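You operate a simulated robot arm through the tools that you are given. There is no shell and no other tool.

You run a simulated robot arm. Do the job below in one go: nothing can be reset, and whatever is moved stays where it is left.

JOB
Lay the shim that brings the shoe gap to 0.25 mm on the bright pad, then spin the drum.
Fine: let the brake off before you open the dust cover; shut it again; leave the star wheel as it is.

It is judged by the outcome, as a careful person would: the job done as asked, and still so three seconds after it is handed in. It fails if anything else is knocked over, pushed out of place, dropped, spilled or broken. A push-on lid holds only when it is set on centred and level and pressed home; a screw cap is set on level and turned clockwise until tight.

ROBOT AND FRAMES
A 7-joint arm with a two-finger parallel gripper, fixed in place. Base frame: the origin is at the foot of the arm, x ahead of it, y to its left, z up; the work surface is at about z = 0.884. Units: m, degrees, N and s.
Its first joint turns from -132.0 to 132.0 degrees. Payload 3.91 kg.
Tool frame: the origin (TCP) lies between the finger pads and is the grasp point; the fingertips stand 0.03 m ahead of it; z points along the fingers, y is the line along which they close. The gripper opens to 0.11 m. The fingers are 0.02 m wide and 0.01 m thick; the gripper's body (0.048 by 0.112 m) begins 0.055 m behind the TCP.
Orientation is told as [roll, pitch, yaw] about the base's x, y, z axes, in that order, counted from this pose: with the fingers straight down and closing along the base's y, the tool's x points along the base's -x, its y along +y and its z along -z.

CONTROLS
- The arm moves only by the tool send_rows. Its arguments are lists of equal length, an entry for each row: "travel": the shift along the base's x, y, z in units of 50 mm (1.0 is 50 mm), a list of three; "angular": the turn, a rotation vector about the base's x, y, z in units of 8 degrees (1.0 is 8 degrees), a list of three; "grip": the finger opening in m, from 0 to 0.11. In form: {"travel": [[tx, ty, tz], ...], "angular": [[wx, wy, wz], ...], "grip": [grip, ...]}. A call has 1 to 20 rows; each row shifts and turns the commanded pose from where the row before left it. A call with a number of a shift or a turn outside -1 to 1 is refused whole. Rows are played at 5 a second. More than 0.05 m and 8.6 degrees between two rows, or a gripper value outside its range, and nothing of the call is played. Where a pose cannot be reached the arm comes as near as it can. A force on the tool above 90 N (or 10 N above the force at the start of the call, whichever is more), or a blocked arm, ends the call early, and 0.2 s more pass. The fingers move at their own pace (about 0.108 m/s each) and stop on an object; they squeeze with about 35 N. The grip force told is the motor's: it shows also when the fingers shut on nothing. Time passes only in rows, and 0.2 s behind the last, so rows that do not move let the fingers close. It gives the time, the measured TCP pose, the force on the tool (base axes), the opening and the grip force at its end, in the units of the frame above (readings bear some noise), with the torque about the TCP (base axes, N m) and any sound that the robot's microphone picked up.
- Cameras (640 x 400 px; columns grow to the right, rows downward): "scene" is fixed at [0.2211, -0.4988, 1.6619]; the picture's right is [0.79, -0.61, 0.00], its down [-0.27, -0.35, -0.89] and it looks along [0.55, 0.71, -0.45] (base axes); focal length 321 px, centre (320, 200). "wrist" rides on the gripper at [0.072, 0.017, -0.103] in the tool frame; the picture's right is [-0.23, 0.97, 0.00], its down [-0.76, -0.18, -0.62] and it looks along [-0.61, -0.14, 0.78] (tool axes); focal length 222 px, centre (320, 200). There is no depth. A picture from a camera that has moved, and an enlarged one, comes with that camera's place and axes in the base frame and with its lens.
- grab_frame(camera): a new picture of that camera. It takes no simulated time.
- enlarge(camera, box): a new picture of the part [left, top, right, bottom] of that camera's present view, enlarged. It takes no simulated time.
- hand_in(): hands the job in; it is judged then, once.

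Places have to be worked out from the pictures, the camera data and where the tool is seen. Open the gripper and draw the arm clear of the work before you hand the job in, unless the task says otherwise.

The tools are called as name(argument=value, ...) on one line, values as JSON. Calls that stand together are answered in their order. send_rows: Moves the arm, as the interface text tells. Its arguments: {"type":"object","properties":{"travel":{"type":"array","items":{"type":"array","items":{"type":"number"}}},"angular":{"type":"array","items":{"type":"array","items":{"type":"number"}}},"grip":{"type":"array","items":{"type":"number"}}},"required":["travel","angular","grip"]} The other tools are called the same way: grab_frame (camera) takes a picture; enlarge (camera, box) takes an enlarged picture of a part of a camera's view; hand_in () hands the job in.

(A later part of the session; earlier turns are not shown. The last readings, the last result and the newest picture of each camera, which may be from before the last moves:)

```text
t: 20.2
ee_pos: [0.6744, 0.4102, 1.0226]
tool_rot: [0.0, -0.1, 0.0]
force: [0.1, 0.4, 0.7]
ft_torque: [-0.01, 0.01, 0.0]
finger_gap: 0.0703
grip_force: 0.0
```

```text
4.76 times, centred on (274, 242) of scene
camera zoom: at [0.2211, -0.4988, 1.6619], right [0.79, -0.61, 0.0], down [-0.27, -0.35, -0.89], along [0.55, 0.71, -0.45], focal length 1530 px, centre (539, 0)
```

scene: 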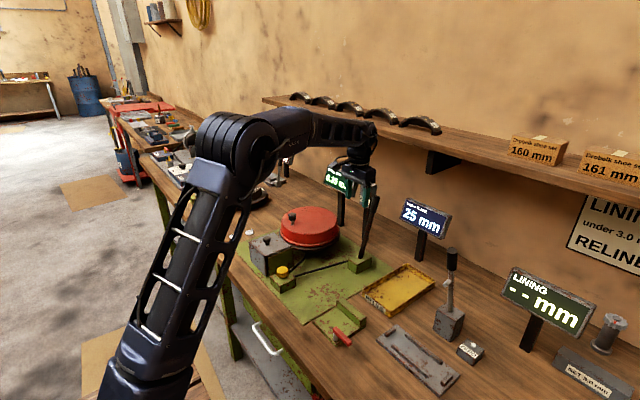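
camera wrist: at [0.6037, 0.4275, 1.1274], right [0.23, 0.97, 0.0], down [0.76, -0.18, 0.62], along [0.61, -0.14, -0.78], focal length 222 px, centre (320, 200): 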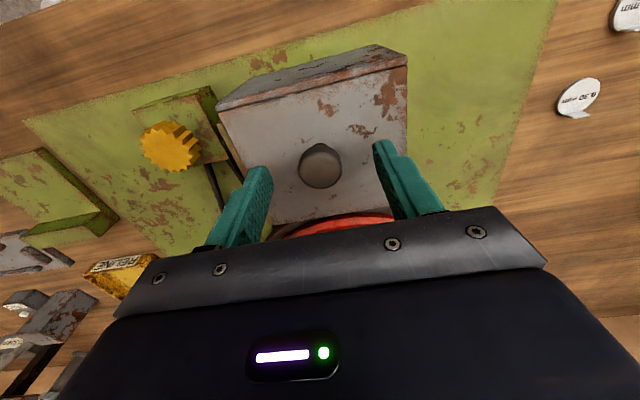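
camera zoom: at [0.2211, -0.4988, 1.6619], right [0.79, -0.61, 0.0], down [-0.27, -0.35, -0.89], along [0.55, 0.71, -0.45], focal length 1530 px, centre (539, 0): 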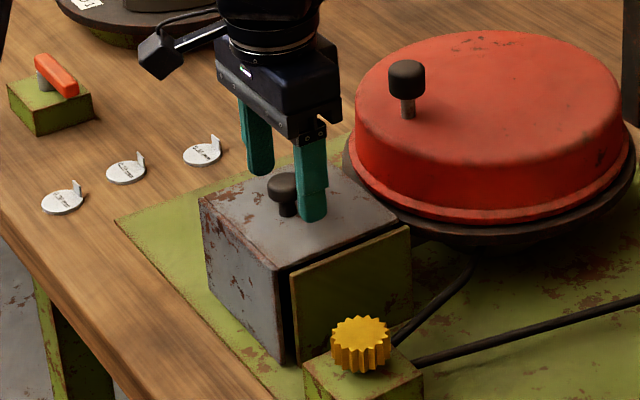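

Knob is centred between the fingers. I lower 6 mm and close on it.

send_rows(travel=[[0, 0, -0.13], [0, 0, 0], [0, 0, 0], [0, 0, 0], [0, 0, 0]], angular=[[0, 0, 0], [0, 0, 0], [0, 0, 0], [0, 0, 0], [0, 0, 0]], grip=[0.07, 0.04, 0.02, 0.015, 0.015])

grab_frame(camera="wrist")

```text
t: 21.4
ee_pos: [0.6756, 0.4107, 1.0165]
tool_rot: [0.0, 0.1, 0.1]
force: [2.2, 7.6, -2.3]
ft_torque: [0.12, -0.23, 0.05]
finger_gap: 0.0273
grip_force: 45.3
```

```text
taken
camera wrist: at [0.6037, 0.4276, 1.1206], right [0.23, 0.97, 0.0], down [0.76, -0.18, 0.62], along [0.61, -0.14, -0.78], focal length 222 px, centre (320, 200)
```

wrist: 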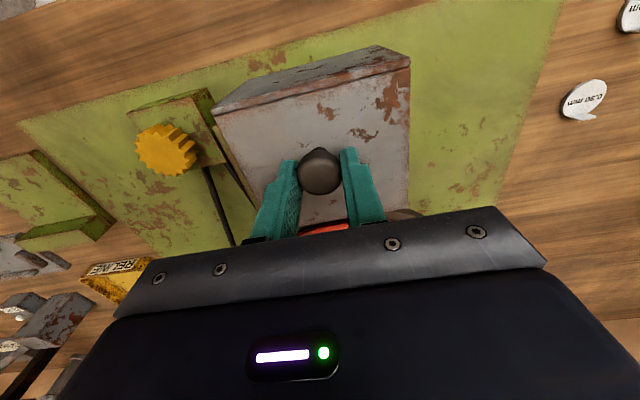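

Knob is held (27 mm). I test sliding the cover gently toward +y by 6 mm.

send_rows(travel=[[0, 0.06, 0], [0, 0.06, 0], [0, 0, 0]], angular=[[0, 0, 0], [0, 0, 0], [0, 0, 0]], grip=[0.015, 0.015, 0.015])

enlarge(camera="scene", box=[234, 200, 314, 284])

```text
t: 22.2
ee_pos: [0.6759, 0.4147, 1.0166]
tool_rot: [0.0, 0.1, 0.0]
force: [-4.8, -1.8, -4.1]
ft_torque: [-0.12, 0.05, -0.02]
finger_gap: 0.0273
grip_force: 44.7
```

```text
4.76 times, centred on (274, 242) of scene
camera zoom: at [0.2211, -0.4988, 1.6619], right [0.79, -0.61, 0.0], down [-0.27, -0.35, -0.89], along [0.55, 0.71, -0.45], focal length 1530 px, centre (539, 0)
```

zoom: 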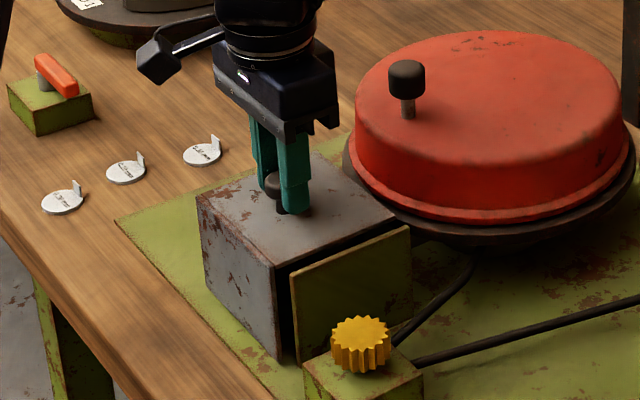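

It slides with almost no force. I slide it on 5 cm toward +y.

send_rows(travel=[[0, 0.2, 0], [0, 0.2, 0], [0, 0.2, 0], [0, 0.2, 0], [0, 0.2, 0], [0, 0, 0]], angular=[[0, 0, 0], [0, 0, 0], [0, 0, 0], [0, 0, 0], [0, 0, 0], [0, 0, 0]], grip=[0.015, 0.015, 0.015, 0.015, 0.015, 0.015])

enlarge(camera="scene", box=[234, 200, 314, 284])

```text
t: 23.6
ee_pos: [0.6761, 0.4653, 1.0167]
tool_rot: [0.1, 0.1, 0.1]
force: [-3.2, -0.4, -27.3]
ft_torque: [-0.03, -0.33, 0.01]
finger_gap: 0.0271
grip_force: 45.4
```

```text
4.76 times, centred on (274, 242) of scene
camera zoom: at [0.2211, -0.4988, 1.6619], right [0.79, -0.61, 0.0], down [-0.27, -0.35, -0.89], along [0.55, 0.71, -0.45], focal length 1530 px, centre (539, 0)
```

zoom: 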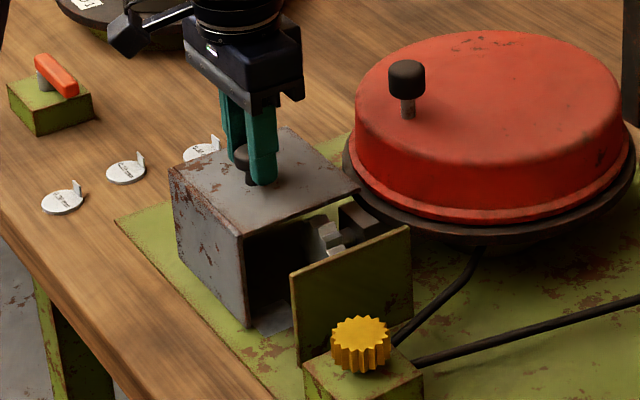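

The cover slides and reveals the mechanism inside. There is a -27 N pull in z, so I lower the tool slightly and continue sliding another 3 cm.

send_rows(travel=[[0, 0, -0.02], [0, 0.2, 0], [0, 0.2, 0], [0, 0.2, 0], [0, 0, 0]], angular=[[0, 0, 0], [0, 0, 0], [0, 0, 0], [0, 0, 0], [0, 0, 0]], grip=[0.015, 0.015, 0.015, 0.015, 0.015])

enlarge(camera="scene", box=[234, 200, 314, 284])

```text
t: 24.8
ee_pos: [0.6752, 0.4951, 1.017]
tool_rot: [-0.1, 0.0, 0.0]
force: [-4.2, 0.7, -10.5]
ft_torque: [0.08, -0.4, -0.02]
finger_gap: 0.0273
grip_force: 45.8
```

```text
4.76 times, centred on (274, 242) of scene
camera zoom: at [0.2211, -0.4988, 1.6619], right [0.79, -0.61, 0.0], down [-0.27, -0.35, -0.89], along [0.55, 0.71, -0.45], focal length 1530 px, centre (539, 0)
```

zoom: 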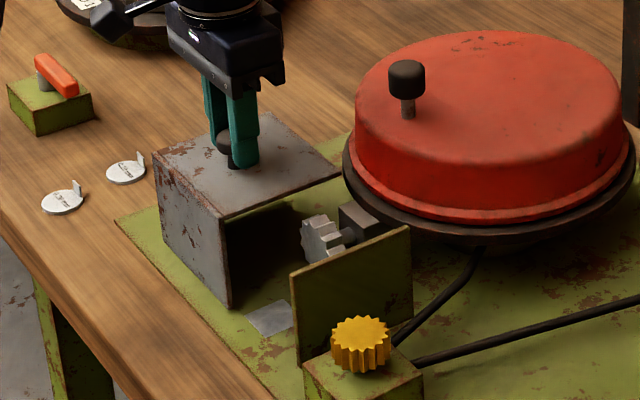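

Inside I see a grey toothed wheel and a bright flat pad on the floor. I keep sliding the cover to its end stop.

send_rows(travel=[[0, 0.2, -0.01], [0, 0.2, 0], [0, 0.2, 0], [0, 0, 0]], angular=[[0, 0, 0], [0, 0, 0], [0, 0, 0], [0, 0, 0]], grip=[0.015, 0.015, 0.015, 0.015])

enlarge(camera="scene", box=[234, 200, 314, 284])

grab_frame(camera="wrist")

```text
t: 25.8
ee_pos: [0.6761, 0.5263, 1.0171]
tool_rot: [0.1, -0.1, 0.1]
force: [-5.6, 0.5, -7.7]
ft_torque: [0.07, -0.52, 0.12]
finger_gap: 0.0272
grip_force: 45.2
```

```text
4.76 times, centred on (274, 242) of scene
camera zoom: at [0.2211, -0.4988, 1.6619], right [0.79, -0.61, 0.0], down [-0.27, -0.35, -0.89], along [0.55, 0.71, -0.45], focal length 1530 px, centre (539, 0)
```

zoom: 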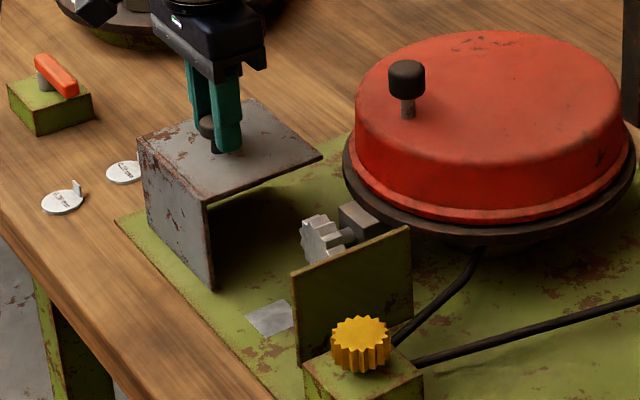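

```text
taken
camera wrist: at [0.6037, 0.5435, 1.1208], right [0.23, 0.97, 0.0], down [0.76, -0.18, 0.62], along [0.61, -0.14, -0.78], focal length 222 px, centre (320, 200)
```

wrist: 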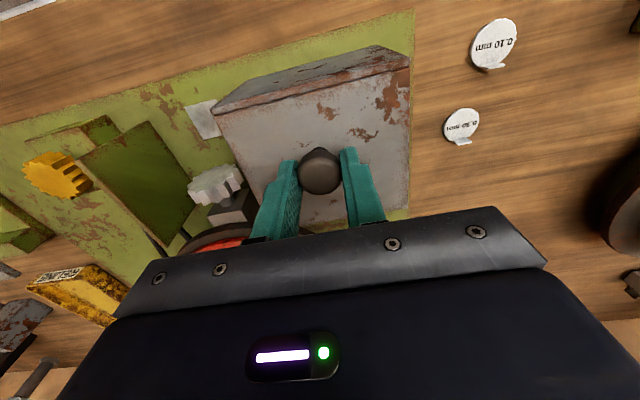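

The cover has moved 11.6 cm. I push on another 2 cm to see whether there is an end stop.

send_rows(travel=[[0, 0.1, 0], [0, 0.1, 0], [0, 0.1, 0], [0, 0.1, 0], [0, 0, 0]], angular=[[0, 0, 0], [0, 0, 0], [0, 0, 0], [0, 0, 0], [0, 0, 0]], grip=[0.015, 0.015, 0.015, 0.015, 0.015])

enlarge(camera="scene", box=[234, 200, 314, 284])

```text
t: 27.0
ee_pos: [0.6751, 0.5449, 1.0173]
tool_rot: [0.0, 0.0, 0.0]
force: [-7.7, -2.3, 0.2]
ft_torque: [-0.04, 0.05, -0.06]
finger_gap: 0.027
grip_force: 44.8
```

```text
4.76 times, centred on (274, 242) of scene
camera zoom: at [0.2211, -0.4988, 1.6619], right [0.79, -0.61, 0.0], down [-0.27, -0.35, -0.89], along [0.55, 0.71, -0.45], focal length 1530 px, centre (539, 0)
```

zoom: 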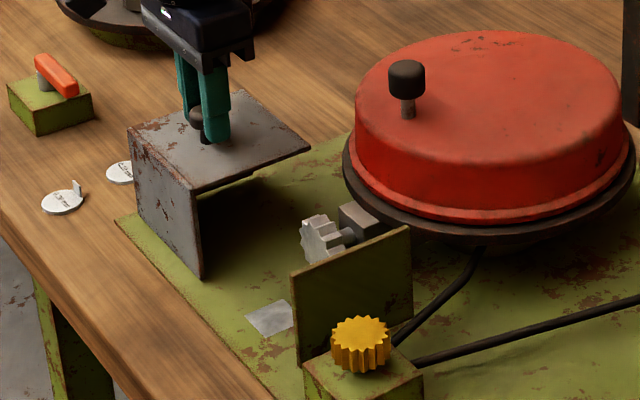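

The cover is open by 13.5 cm, more than its own width, so that's plenty. I release the knob, rise and look at the pad and interior.

send_rows(travel=[[0, 0, 0], [0, 0, 0], [0, 0, 0.6], [0, 0, 0.9], [0, 0, 0.9], [-0.5, -0.7, 0.3], [-0.5, -0.7, 0], [-0.5, -0.7, 0], [0, 0, 0]], angular=[[0, 0, 0], [0, 0, 0], [0, 0, 0], [0, 0, 0], [0, 0, 0], [0, 0, 0], [0, 0, 0], [0, 0, 0], [0, 0, 0]], grip=[0.06, 0.07, 0.07, 0.07, 0.07, 0.07, 0.07, 0.07, 0.07])

grab_frame(camera="wrist")

enlarge(camera="scene", box=[234, 220, 314, 280])

enlarge(camera="scene", box=[320, 160, 400, 220])

```text
t: 29.0
ee_pos: [0.5997, 0.4374, 1.1522]
tool_rot: [0.0, 0.0, 0.0]
force: [0.0, 0.1, -0.6]
ft_torque: [0.0, 0.03, 0.0]
finger_gap: 0.07
grip_force: 0.0
```

```text
taken
camera wrist: at [0.5286, 0.4559, 1.2565], right [0.23, 0.97, 0.0], down [0.76, -0.18, 0.62], along [0.61, -0.14, -0.78], focal length 222 px, centre (320, 200)
```

wrist: 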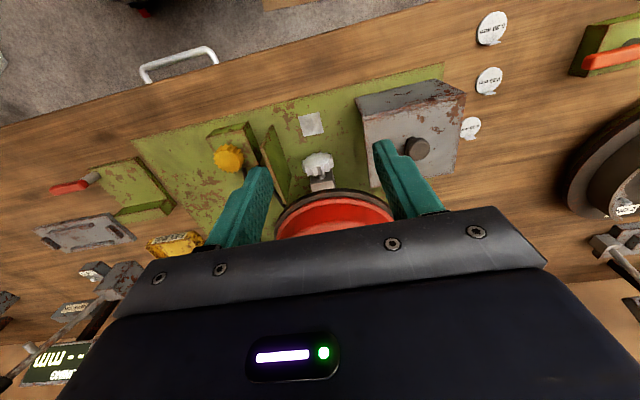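

```text
6.67 times, centred on (274, 250) of scene
camera zoom: at [0.2211, -0.4988, 1.6619], right [0.79, -0.61, 0.0], down [-0.27, -0.35, -0.89], along [0.55, 0.71, -0.45], focal length 2143 px, centre (627, -133)
```

zoom: 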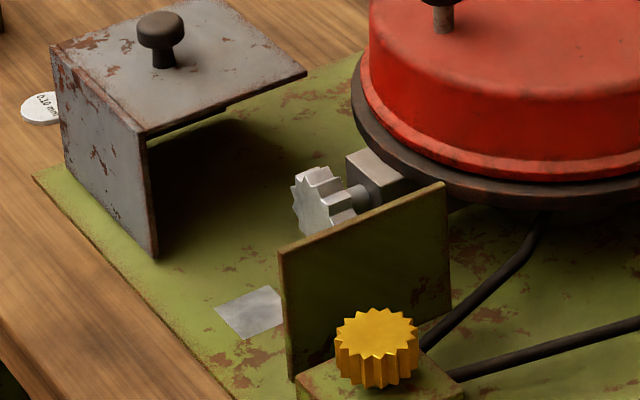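

```text
6.67 times, centred on (360, 190) of scene
camera zoom: at [0.2211, -0.4988, 1.6619], right [0.79, -0.61, 0.0], down [-0.27, -0.35, -0.89], along [0.55, 0.71, -0.45], focal length 2143 px, centre (53, 267)
```

zoom: 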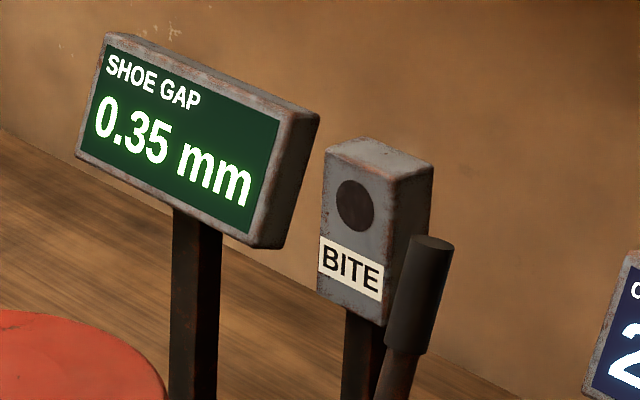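

The bright square pad is exposed and so is a grey star wheel inside the housing, which I must not touch. I zoom in to measure the pad, the wheel and the shims.

enlarge(camera="wrist", box=[260, 80, 400, 200])

enlarge(camera="wrist", box=[440, 0, 520, 150])

```text
3.33 times, centred on (330, 140) of wrist
camera zoom: at [0.5286, 0.4559, 1.2565], right [0.23, 0.97, 0.0], down [0.76, -0.18, 0.62], along [0.61, -0.14, -0.78], focal length 740 px, centre (287, 400)
```

zoom: 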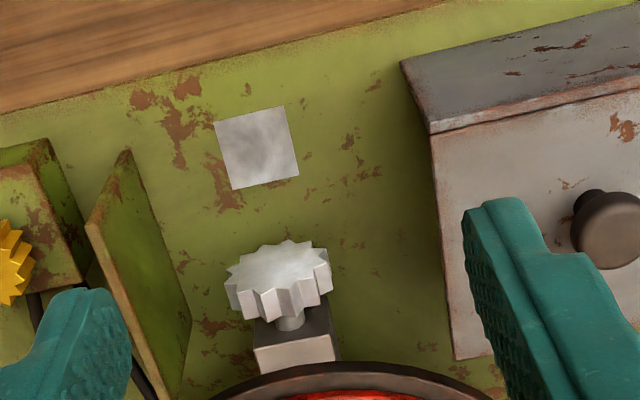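

```text
2.67 times, centred on (480, 75) of wrist
camera zoom: at [0.5286, 0.4559, 1.2565], right [0.23, 0.97, 0.0], down [0.76, -0.18, 0.62], along [0.61, -0.14, -0.78], focal length 592 px, centre (-107, 533)
```

zoom: 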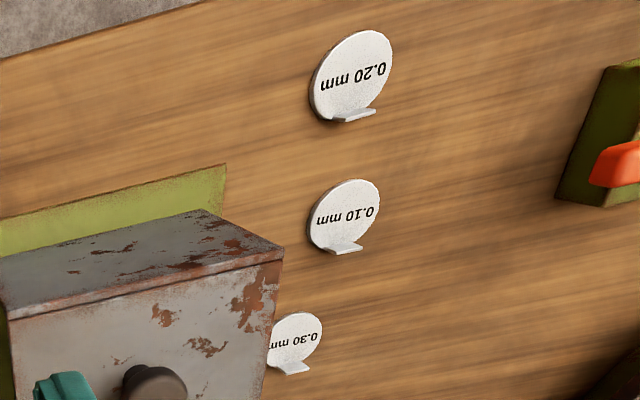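

By the wrist camera the pad is about 35 mm square, centred near (0.655, 0.411); the grey star wheel's near face is at x≈0.694. The 0.10 shim's disc is near (0.653, 0.685) with its upright tab on its +x edge, so I turn the hand -90° to close along x and hover above it.

send_rows(travel=[[0.108, 0.388, 0.1], [0.108, 0.388, 0], [0.108, 0.388, 0], [0.108, 0.388, 0], [0.108, 0.388, 0], [0.108, 0.388, 0], [0.108, 0.388, 0], [0.108, 0.388, 0], [0.108, 0.388, -0.1], [0.108, 0.388, -0.2], [0.108, 0.388, -0.2], [0.108, 0.388, -0.2], [0, 0, 0]], angular=[[0, 0, -0.9375], [0, 0, -0.9375], [0, 0, -0.9375], [0, 0, -0.9375], [0, 0, -0.9375], [0, 0, -0.9375], [0, 0, -0.9375], [0, 0, -0.9375], [0, 0, -0.9375], [0, 0, -0.9375], [0, 0, -0.9375], [0, 0, -0.9375], [0, 0, 0]], grip=[0.07, 0.07, 0.07, 0.07, 0.07, 0.07, 0.07, 0.07, 0.07, 0.07, 0.07, 0.07, 0.07])

grab_frame(camera="wrist")

grab_frame(camera="scene")

```text
t: 31.8
ee_pos: [0.6666, 0.6752, 1.121]
tool_rot: [0.0, 0.0, -90.1]
force: [0.8, -0.2, -0.2]
ft_torque: [0.01, 0.01, 0.0]
finger_gap: 0.07
grip_force: 0.1
```

```text
taken
camera wrist: at [0.6837, 0.7475, 1.2247], right [0.97, -0.23, 0.0], down [-0.18, -0.76, 0.62], along [-0.14, -0.61, -0.78], focal length 222 px, centre (320, 200)
```

wrist: 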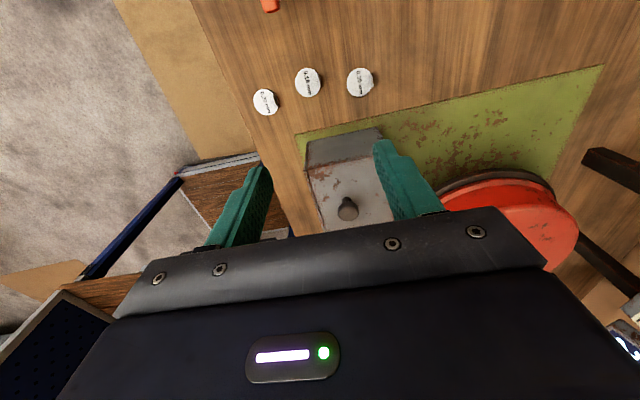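

```text
taken
```

scene: 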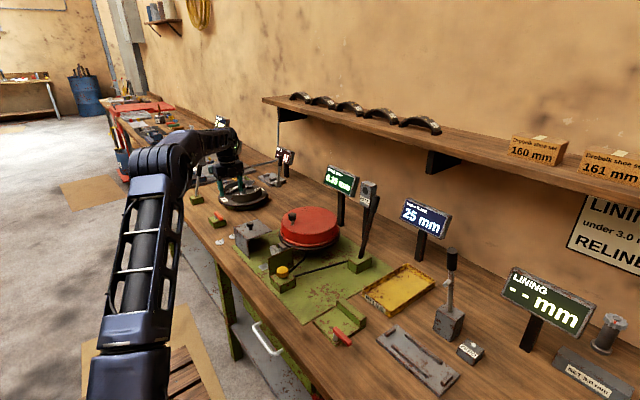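

enlarge(camera="wrist", box=[240, 50, 400, 150])

enlarge(camera="wrist", box=[288, 60, 328, 105])

enlarge(camera="scene", box=[190, 200, 270, 260])

```text
4.00 times, centred on (320, 100) of wrist
camera zoom: at [0.6837, 0.7475, 1.2247], right [0.97, -0.23, 0.0], down [-0.18, -0.76, 0.62], along [-0.14, -0.61, -0.78], focal length 888 px, centre (320, 600)
```

zoom: 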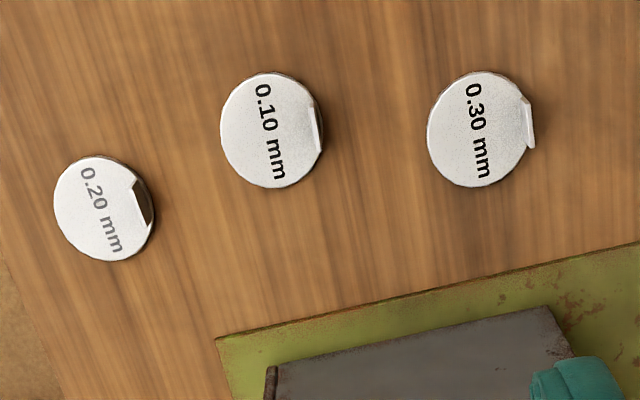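

```text
8.89 times, centred on (308, 82) of wrist
camera zoom: at [0.6837, 0.7475, 1.2247], right [0.97, -0.23, 0.0], down [-0.18, -0.76, 0.62], along [-0.14, -0.61, -0.78], focal length 1974 px, centre (427, 1244)
```

zoom: 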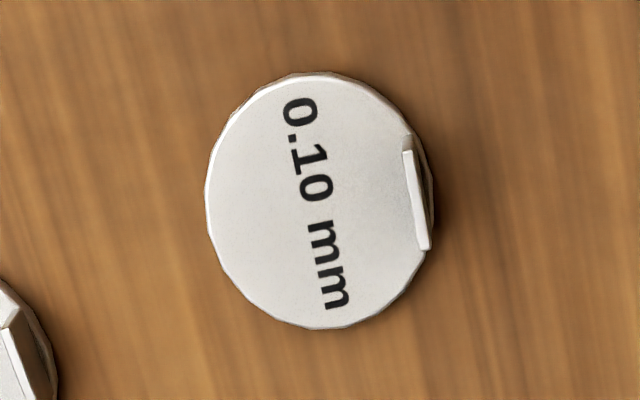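

```text
6.67 times, centred on (230, 230) of scene
camera zoom: at [0.2211, -0.4988, 1.6619], right [0.79, -0.61, 0.0], down [-0.27, -0.35, -0.89], along [0.55, 0.71, -0.45], focal length 2143 px, centre (920, 0)
```

zoom: 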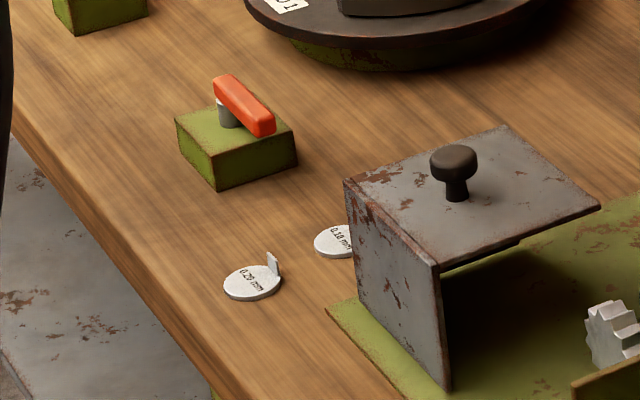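

The 0.10 mm shim's disc is centred near (0.652, 0.688) with its thin upright tab at x≈0.6685, y≈0.687, wide along y. I centre over the tab, narrow the fingers to 30 mm and descend to just above the table.

send_rows(travel=[[0.038, 0.236, -0.4], [0, 0, -0.9], [0, 0, -0.9], [0, 0, -0.9], [0, 0, -0.6], [0, 0, 0]], angular=[[0, 0, 0], [0, 0, 0], [0, 0, 0], [0, 0, 0], [0, 0, 0], [0, 0, 0]], grip=[0.03, 0.03, 0.03, 0.03, 0.03, 0.03])

grab_frame(camera="wrist")

enlarge(camera="wrist", box=[260, 110, 380, 200])

```text
t: 33.2
ee_pos: [0.6685, 0.684, 0.9365]
tool_rot: [-0.1, 0.1, -89.9]
force: [0.4, 0.3, 0.2]
ft_torque: [-0.02, 0.01, 0.0]
finger_gap: 0.03
grip_force: 0.1
```

```text
taken
camera wrist: at [0.6862, 0.7571, 1.0397], right [0.97, -0.23, 0.0], down [-0.18, -0.76, 0.62], along [-0.14, -0.61, -0.78], focal length 222 px, centre (320, 200)
```

wrist: 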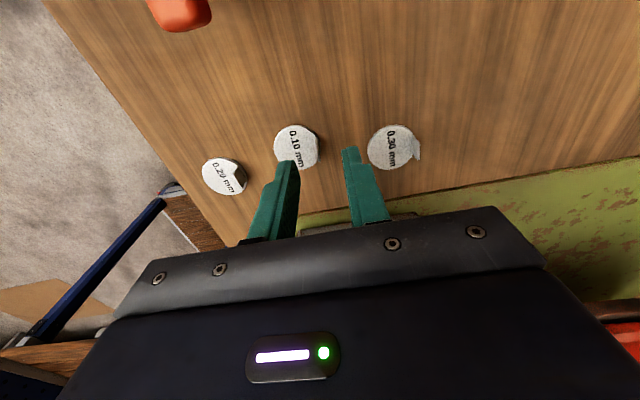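

```text
4.44 times, centred on (320, 155) of wrist
camera zoom: at [0.6862, 0.7571, 1.0397], right [0.97, -0.23, 0.0], down [-0.18, -0.76, 0.62], along [-0.14, -0.61, -0.78], focal length 987 px, centre (320, 400)
```

zoom: 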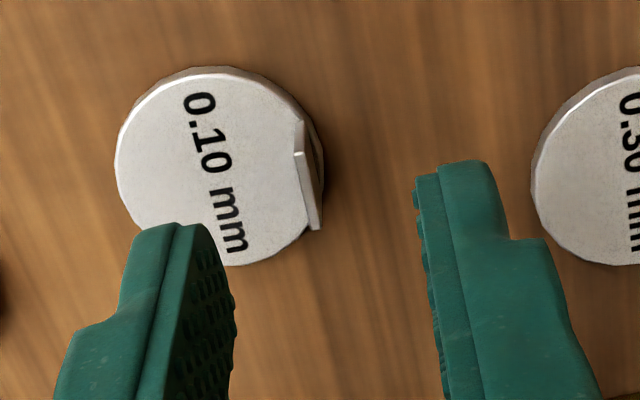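

Fingers straddle the tab in x. I shift 3 mm in +y and lower 17 mm so the tips end about 2–3 mm above the disc.

send_rows(travel=[[0, 0.06, -0.1], [0, 0, -0.14], [0, 0, -0.1], [0, 0, 0]], angular=[[0, 0, 0], [0, 0, 0], [0, 0, 0], [0, 0, 0]], grip=[0.03, 0.03, 0.03, 0.03])

enlarge(camera="wrist", box=[260, 110, 380, 200])

enlarge(camera="scene", box=[200, 200, 280, 260])

```text
t: 34.2
ee_pos: [0.668, 0.6869, 0.9193]
tool_rot: [0.0, 0.1, -90.0]
force: [-0.1, -0.1, 0.5]
ft_torque: [0.0, 0.03, 0.02]
finger_gap: 0.03
grip_force: 0.0
```

```text
4.44 times, centred on (320, 155) of wrist
camera zoom: at [0.6852, 0.761, 1.0229], right [0.97, -0.23, 0.0], down [-0.18, -0.76, 0.62], along [-0.14, -0.61, -0.78], focal length 987 px, centre (320, 400)
```

zoom: 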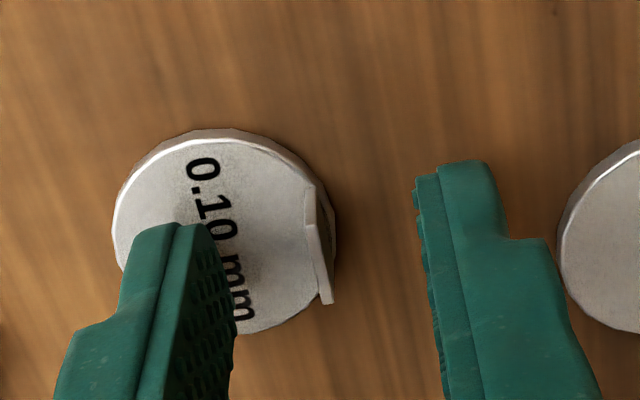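

```text
6.67 times, centred on (240, 230) of scene
camera zoom: at [0.2211, -0.4988, 1.6619], right [0.79, -0.61, 0.0], down [-0.27, -0.35, -0.89], along [0.55, 0.71, -0.45], focal length 2143 px, centre (853, 0)
```

zoom: 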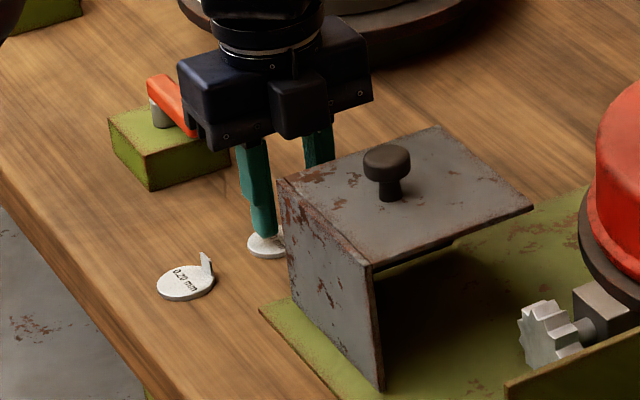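

The tab lies midway between the fingers. I shift 2 mm in +y and close on it.

send_rows(travel=[[0, 0.03, 0], [0, 0, 0], [0, 0, 0], [0, 0, 0], [0, 0, 0]], angular=[[0, 0, 0], [0, 0, 0], [0, 0, 0], [0, 0, 0], [0, 0, 0]], grip=[0.03, 0.015, 0.005, 0.0, 0.0])

enlarge(camera="wrist", box=[260, 110, 380, 200])

```text
t: 35.4
ee_pos: [0.6673, 0.689, 0.9194]
tool_rot: [0.1, 0.0, -90.0]
force: [-0.7, -0.2, -0.9]
ft_torque: [-0.01, -0.02, -0.03]
finger_gap: 0.0008
grip_force: 34.8
```

```text
4.44 times, centred on (320, 155) of wrist
camera zoom: at [0.6848, 0.7622, 1.0232], right [0.97, -0.23, 0.0], down [-0.18, -0.76, 0.62], along [-0.14, -0.61, -0.78], focal length 987 px, centre (320, 400)
```

zoom: 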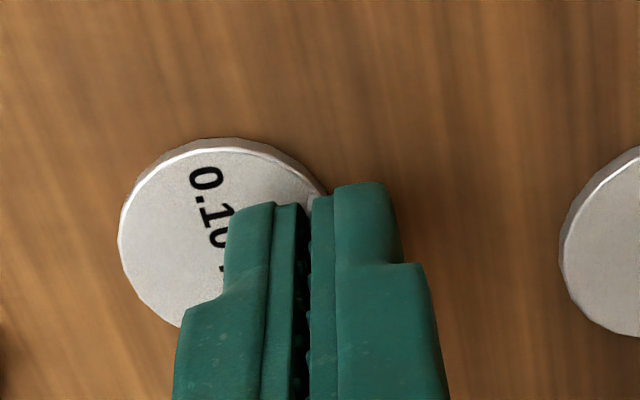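

The fingers closed to 0.8 mm, which could be the thin tab. I lift 3 cm and look whether the shim came along.

send_rows(travel=[[0, 0, 0.2], [0, 0, 0.4], [0, 0, 0]], angular=[[0, 0, 0], [0, 0, 0], [0, 0, 0]], grip=[0, 0, 0])

enlarge(camera="wrist", box=[240, 90, 400, 200])

enlarge(camera="scene", box=[200, 190, 280, 250])

```text
t: 36.2
ee_pos: [0.6677, 0.6884, 0.951]
tool_rot: [0.0, -0.1, -90.0]
force: [1.1, -0.2, -0.2]
ft_torque: [-0.02, 0.02, 0.01]
finger_gap: 0.0007
grip_force: 35.1
```

```text
3.64 times, centred on (320, 145) of wrist
camera zoom: at [0.6847, 0.7621, 1.0537], right [0.97, -0.23, 0.0], down [-0.18, -0.76, 0.62], along [-0.14, -0.61, -0.78], focal length 808 px, centre (320, 400)
```

zoom: 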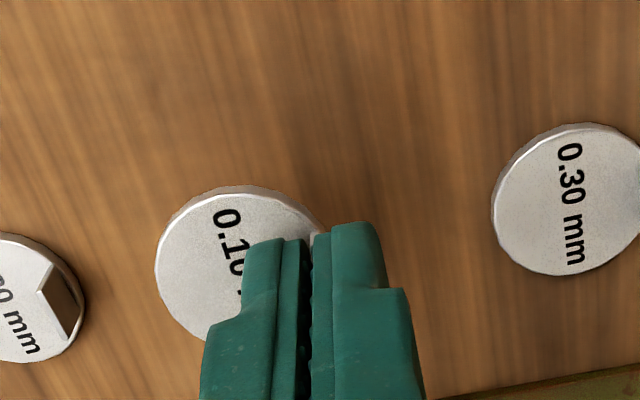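

```text
6.67 times, centred on (240, 220) of scene
camera zoom: at [0.2211, -0.4988, 1.6619], right [0.79, -0.61, 0.0], down [-0.27, -0.35, -0.89], along [0.55, 0.71, -0.45], focal length 2143 px, centre (853, 67)
```

zoom: 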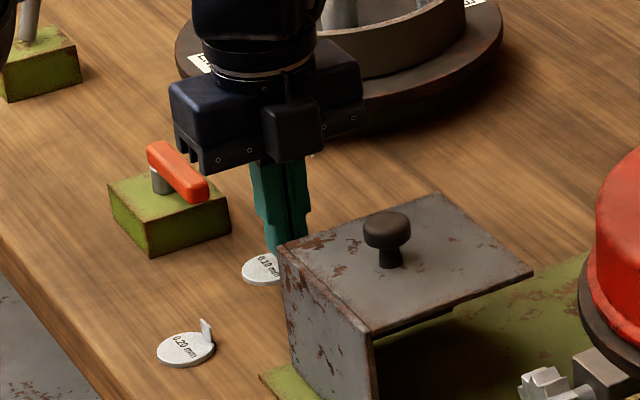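

The shim came up with the fingers (its disc stays the same size relative to them). I lift to a safe height and carry it over toward the pad while turning the hand back +90°, so its tab will point to +y, away from the star wheel.

send_rows(travel=[[0, 0, 0.6], [0, 0, 0.8], [0, 0, 0.8], [0, 0, 0.8], [-0.02, -0.3, 0], [-0.02, -0.4, 0], [-0.02, -0.4, 0], [-0.02, -0.45, 0], [-0.02, -0.45, 0], [-0.02, -0.45, 0], [-0.02, -0.45, 0], [-0.02, -0.45, 0], [-0.02, -0.45, 0], [-0.02, -0.45, 0], [-0.02, -0.4, 0], [-0.02, -0.3, 0], [0, 0, 0]], angular=[[0, 0, 0], [0, 0, 0], [0, 0, 0], [0, 0, 0], [0, 0, 0.9375], [0, 0, 0.9375], [0, 0, 0.9375], [0, 0, 0.9375], [0, 0, 0.9375], [0, 0, 0.9375], [0, 0, 0.9375], [0, 0, 0.9375], [0, 0, 0.9375], [0, 0, 0.9375], [0, 0, 0.9375], [0, 0, 0.9375], [0, 0, 0]], grip=[0, 0, 0, 0, 0, 0, 0, 0, 0, 0, 0, 0, 0, 0, 0, 0, 0])

grab_frame(camera="wrist")

enlarge(camera="wrist", box=[240, 70, 400, 200])

enlarge(camera="scene", box=[220, 190, 320, 280])

```text
t: 39.8
ee_pos: [0.6544, 0.4415, 1.0989]
tool_rot: [0.1, 0.0, 0.1]
force: [-0.4, -0.3, -0.8]
ft_torque: [0.0, -0.01, 0.03]
finger_gap: 0.0003
grip_force: 34.7
```

```text
taken
camera wrist: at [0.5826, 0.4589, 1.2033], right [0.23, 0.97, 0.0], down [0.76, -0.18, 0.62], along [0.61, -0.14, -0.78], focal length 222 px, centre (320, 200)
```

wrist: 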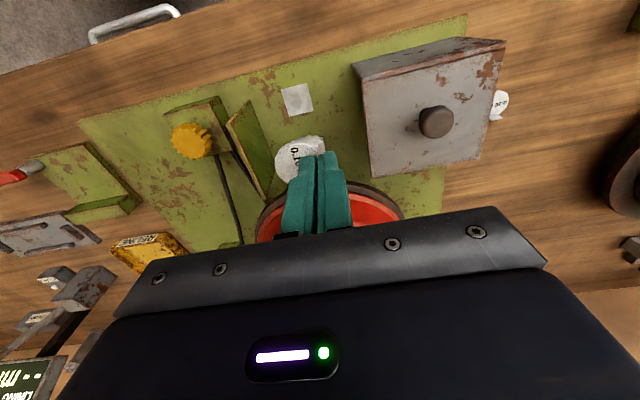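

```text
3.08 times, centred on (320, 135) of wrist
camera zoom: at [0.5826, 0.4589, 1.2033], right [0.23, 0.97, 0.0], down [0.76, -0.18, 0.62], along [0.61, -0.14, -0.78], focal length 684 px, centre (320, 400)
```

zoom: 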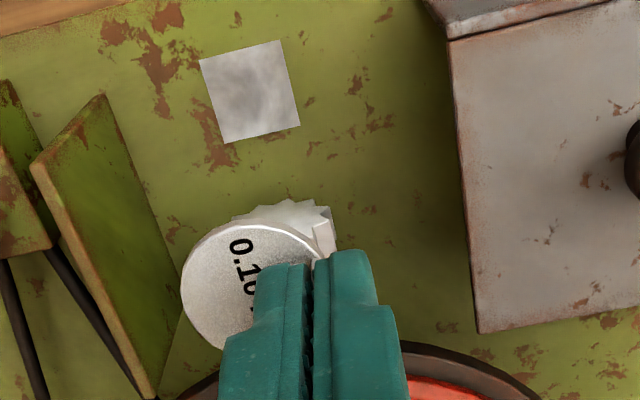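

```text
4.44 times, centred on (270, 235) of scene
camera zoom: at [0.2211, -0.4988, 1.6619], right [0.79, -0.61, 0.0], down [-0.27, -0.35, -0.89], along [0.55, 0.71, -0.45], focal length 1428 px, centre (542, 44)
```

zoom: 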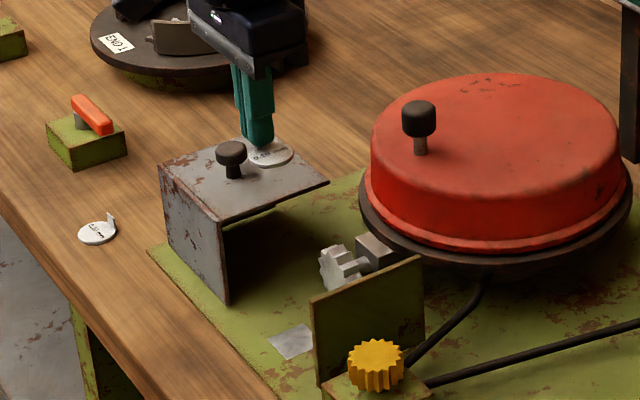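

The shim hangs level from its tab. I check the cover's front plate thickness, since it will sweep past the pad when closed.

enlarge(camera="scene", box=[255, 235, 295, 275])

enlarge(camera="scene", box=[255, 215, 295, 240])

```text
10.00 times, centred on (275, 255) of scene
camera zoom: at [0.2211, -0.4988, 1.6619], right [0.79, -0.61, 0.0], down [-0.27, -0.35, -0.89], along [0.55, 0.71, -0.45], focal length 3214 px, centre (770, -350)
```

zoom: 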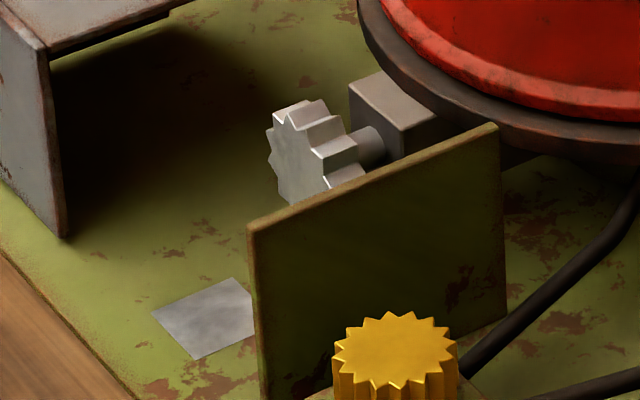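

```text
16.00 times, centred on (275, 228) of scene
camera zoom: at [0.2211, -0.4988, 1.6619], right [0.79, -0.61, 0.0], down [-0.27, -0.35, -0.89], along [0.55, 0.71, -0.45], focal length 5142 px, centre (1040, -240)
```

zoom: 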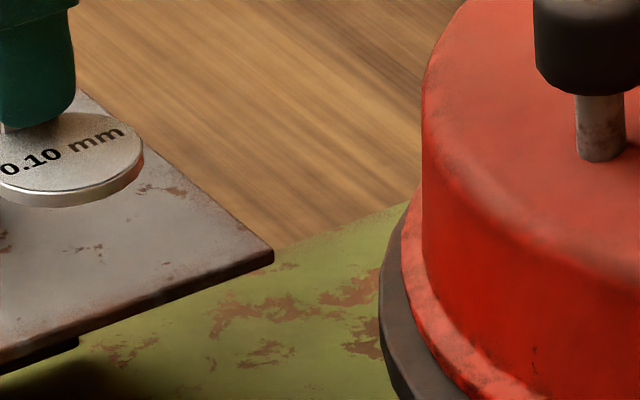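

The front plate's inner face runs at about x≈0.637, so I aim the disc centre slightly to +x of pad centre: (0.658, 0.409). I move over and descend to about 3.5 cm above the pad, then check.

send_rows(travel=[[0.072, -0.34, 0], [0, 0, -0.5], [0, 0, -0.8], [0, 0, -0.8], [0, 0, -0.68], [0, 0, 0]], angular=[[0, 0, 0], [0, 0, 0], [0, 0, 0], [0, 0, 0], [0, 0, 0], [0, 0, 0]], grip=[0, 0, 0, 0, 0, 0])

enlarge(camera="wrist", box=[240, 70, 400, 200])

enlarge(camera="scene", box=[240, 210, 310, 280])

```text
t: 41.2
ee_pos: [0.6584, 0.4247, 0.9617]
tool_rot: [0.0, 0.0, -0.1]
force: [0.2, 0.6, -0.2]
ft_torque: [0.03, 0.03, -0.02]
finger_gap: 0.0007
grip_force: 34.8
```

```text
3.08 times, centred on (320, 135) of wrist
camera zoom: at [0.587, 0.4421, 1.065], right [0.23, 0.97, 0.0], down [0.76, -0.18, 0.62], along [0.61, -0.14, -0.78], focal length 684 px, centre (320, 400)
```

zoom: 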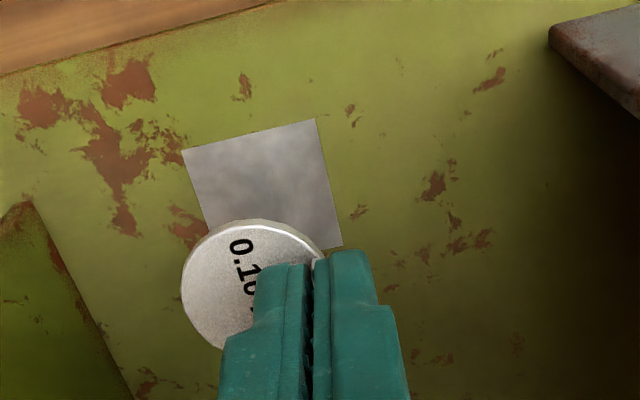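

```text
5.71 times, centred on (275, 245) of scene
camera zoom: at [0.2211, -0.4988, 1.6619], right [0.79, -0.61, 0.0], down [-0.27, -0.35, -0.89], along [0.55, 0.71, -0.45], focal length 1837 px, centre (577, -57)
```

zoom: 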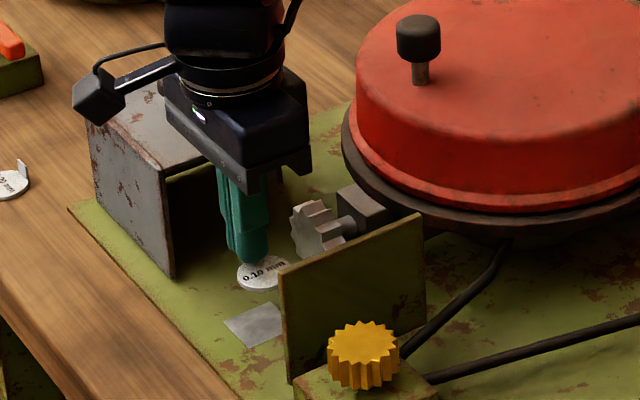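

The disc centre is at about (0.657, 0.410), right over the pad (0.637–0.672 by 0.394–0.429). I descend 3 cm, then creep until contact.

send_rows(travel=[[0, 0, -0.3], [0, 0, -0.26], [0, 0, -0.06], [0, 0, 0]], angular=[[0, 0, 0], [0, 0, 0], [0, 0, 0], [0, 0, 0]], grip=[0, 0, 0, 0])

enlarge(camera="wrist", box=[240, 70, 400, 200])

enlarge(camera="scene", box=[240, 210, 310, 280])

```text
t: 42.2
ee_pos: [0.6593, 0.4253, 0.9299]
tool_rot: [0.0, -0.1, 0.1]
force: [-1.0, -0.1, -0.2]
ft_torque: [0.0, -0.02, -0.02]
finger_gap: 0.0006
grip_force: 35.3
```

```text
3.08 times, centred on (320, 135) of wrist
camera zoom: at [0.5875, 0.4427, 1.0339], right [0.23, 0.97, 0.0], down [0.76, -0.18, 0.62], along [0.61, -0.14, -0.78], focal length 684 px, centre (320, 400)
```

zoom: 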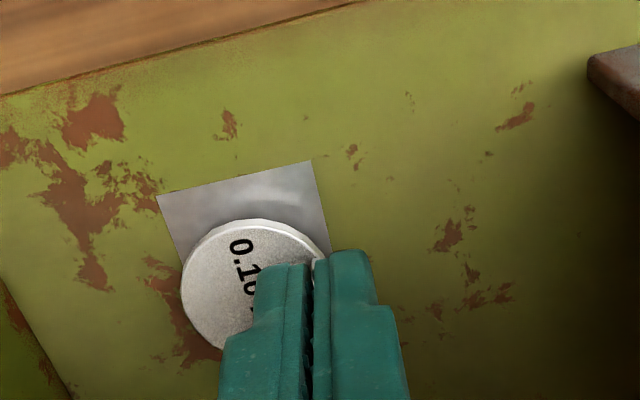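

```text
5.71 times, centred on (275, 245) of scene
camera zoom: at [0.2211, -0.4988, 1.6619], right [0.79, -0.61, 0.0], down [-0.27, -0.35, -0.89], along [0.55, 0.71, -0.45], focal length 1837 px, centre (577, -57)
```

zoom: 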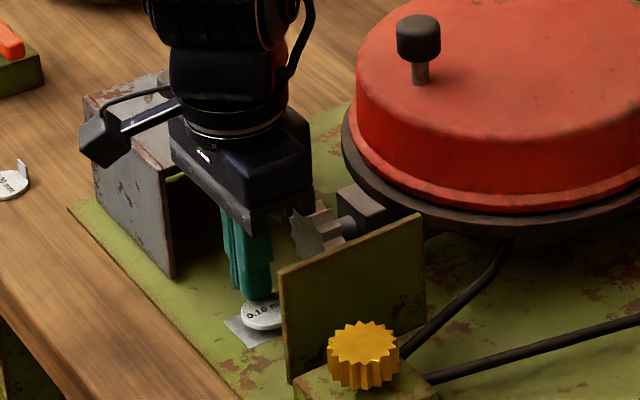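

The disc is over the pad, about 6 mm toward +x of its near edge; I shift 2 mm back and creep down to contact.

send_rows(travel=[[-0.04, 0, -0.03], [0, 0, -0.03], [0, 0, -0.02], [0, 0, 0]], angular=[[0, 0, 0], [0, 0, 0], [0, 0, 0], [0, 0, 0]], grip=[0, 0, 0, 0])

enlarge(camera="scene", box=[260, 240, 300, 275])

```text
t: 43.2
ee_pos: [0.6565, 0.4239, 0.9273]
tool_rot: [0.0, 0.0, 0.1]
force: [-0.4, -0.1, -2.1]
ft_torque: [-0.01, 0.01, 0.0]
finger_gap: 0.001
grip_force: 34.9
```

```text
11.43 times, centred on (280, 258) of scene
camera zoom: at [0.2211, -0.4988, 1.6619], right [0.79, -0.61, 0.0], down [-0.27, -0.35, -0.89], along [0.55, 0.71, -0.45], focal length 3673 px, centre (777, -457)
```

zoom: 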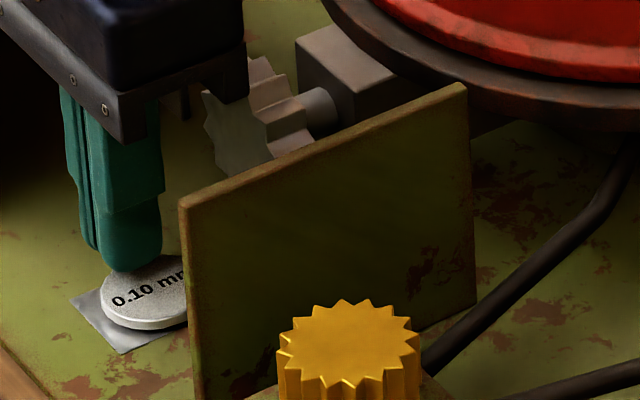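

Almost touching. I creep down further 1 mm at a time.

send_rows(travel=[[0, 0, -0.02], [0, 0, -0.02], [0, 0, 0]], angular=[[0, 0, 0], [0, 0, 0], [0, 0, 0]], grip=[0, 0, 0])

enlarge(camera="scene", box=[260, 240, 300, 275])

```text
t: 44.0
ee_pos: [0.6576, 0.4247, 0.923]
tool_rot: [0.0, -0.1, 0.1]
force: [-0.1, 0.4, 1.0]
ft_torque: [-0.02, -0.03, 0.0]
finger_gap: 0.0006
grip_force: 35.2
```

```text
11.43 times, centred on (280, 258) of scene
camera zoom: at [0.2211, -0.4988, 1.6619], right [0.79, -0.61, 0.0], down [-0.27, -0.35, -0.89], along [0.55, 0.71, -0.45], focal length 3673 px, centre (777, -457)
```

zoom: 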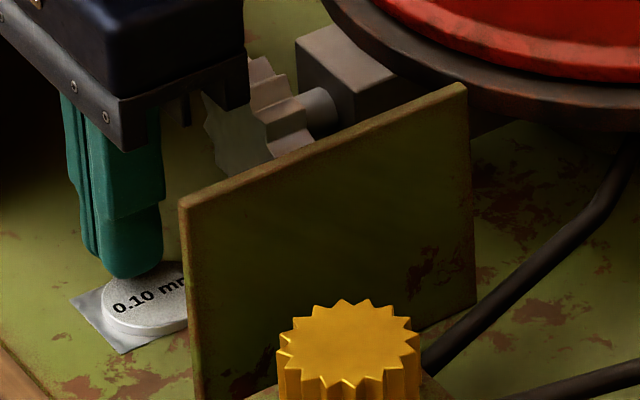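

No contact force yet; I continue 2 mm lower in small steps.

send_rows(travel=[[0, 0, -0.02], [0, 0, -0.02], [0, 0, 0]], angular=[[0, 0, 0], [0, 0, 0], [0, 0, 0]], grip=[0, 0, 0])

enlarge(camera="scene", box=[260, 240, 300, 275])

enlarge(camera="scene", box=[320, 160, 400, 220])

```text
t: 44.8
ee_pos: [0.6569, 0.4247, 0.923]
tool_rot: [0.1, -0.1, 0.0]
force: [-0.5, -1.3, 23.6]
ft_torque: [-0.06, 0.0, -0.02]
finger_gap: 0.001
grip_force: 34.5
```

```text
11.43 times, centred on (280, 258) of scene
camera zoom: at [0.2211, -0.4988, 1.6619], right [0.79, -0.61, 0.0], down [-0.27, -0.35, -0.89], along [0.55, 0.71, -0.45], focal length 3673 px, centre (777, -457)
```

zoom: 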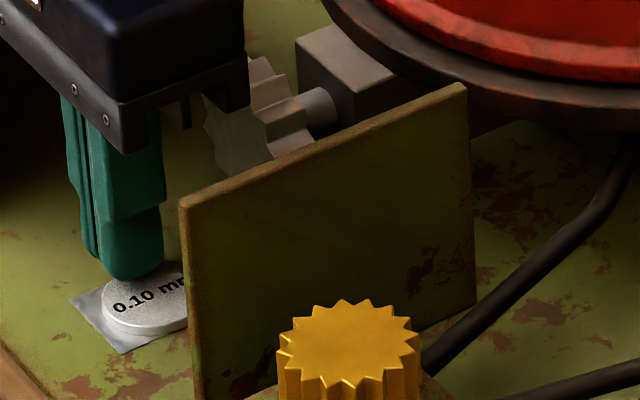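

```text
6.67 times, centred on (360, 190) of scene
camera zoom: at [0.2211, -0.4988, 1.6619], right [0.79, -0.61, 0.0], down [-0.27, -0.35, -0.89], along [0.55, 0.71, -0.45], focal length 2143 px, centre (53, 267)
```

zoom: 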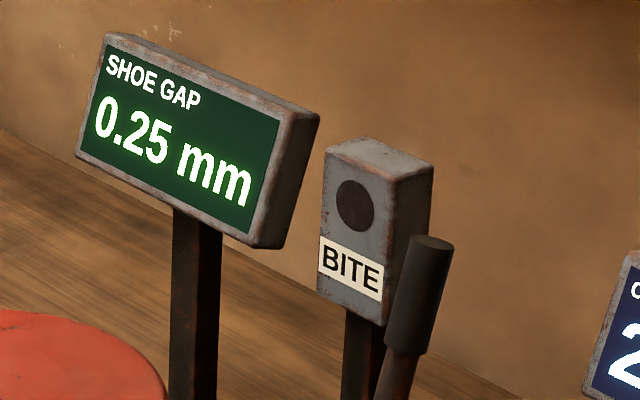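

Contact, and the display now reads 0.25 mm. I relieve the pressure, open the fingers slightly and lift straight up.

send_rows(travel=[[0, 0, 0.03], [0, 0, 0], [0, 0, 0], [0, 0, 0], [0, 0, 0.3], [0, 0, 0.6], [0, 0, 0.8], [0, 0, 0.8], [0, 0, 0]], angular=[[0, 0, 0], [0, 0, 0], [0, 0, 0], [0, 0, 0], [0, 0, 0], [0, 0, 0], [0, 0, 0], [0, 0, 0], [0, 0, 0]], grip=[0, 0.008, 0.02, 0.02, 0.02, 0.02, 0.02, 0.02, 0.02])

enlarge(camera="wrist", box=[240, 70, 400, 200])

enlarge(camera="scene", box=[260, 240, 300, 275])

enlarge(camera="scene", box=[320, 160, 400, 220])

```text
t: 46.8
ee_pos: [0.6554, 0.4264, 1.0462]
tool_rot: [-0.1, 0.0, 0.1]
force: [-0.1, -1.0, -0.3]
ft_torque: [-0.01, -0.02, 0.01]
finger_gap: 0.0197
grip_force: 0.1
```

```text
3.08 times, centred on (320, 135) of wrist
camera zoom: at [0.5836, 0.4435, 1.1499], right [0.23, 0.97, 0.0], down [0.76, -0.18, 0.62], along [0.61, -0.14, -0.78], focal length 684 px, centre (320, 400)
```

zoom: 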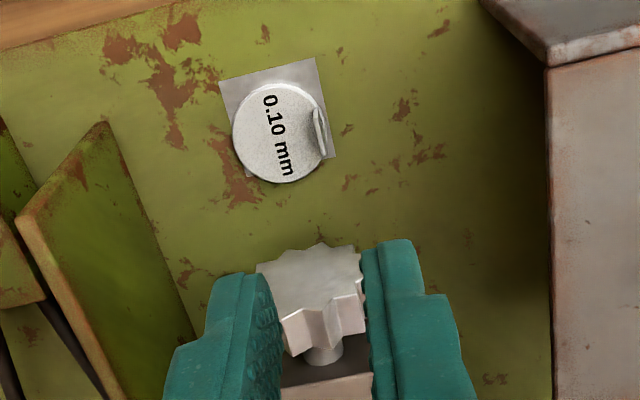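

```text
11.43 times, centred on (280, 258) of scene
camera zoom: at [0.2211, -0.4988, 1.6619], right [0.79, -0.61, 0.0], down [-0.27, -0.35, -0.89], along [0.55, 0.71, -0.45], focal length 3673 px, centre (777, -457)
```

zoom: 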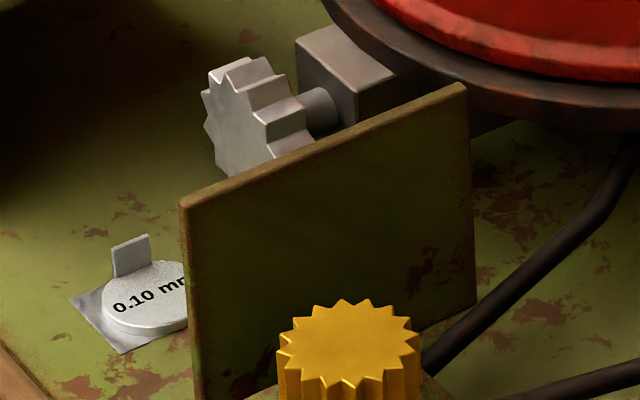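

```text
6.67 times, centred on (360, 190) of scene
camera zoom: at [0.2211, -0.4988, 1.6619], right [0.79, -0.61, 0.0], down [-0.27, -0.35, -0.89], along [0.55, 0.71, -0.45], focal length 2143 px, centre (53, 267)
```

zoom: 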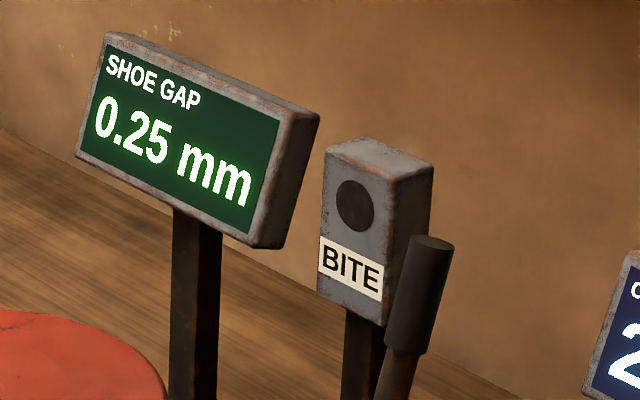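

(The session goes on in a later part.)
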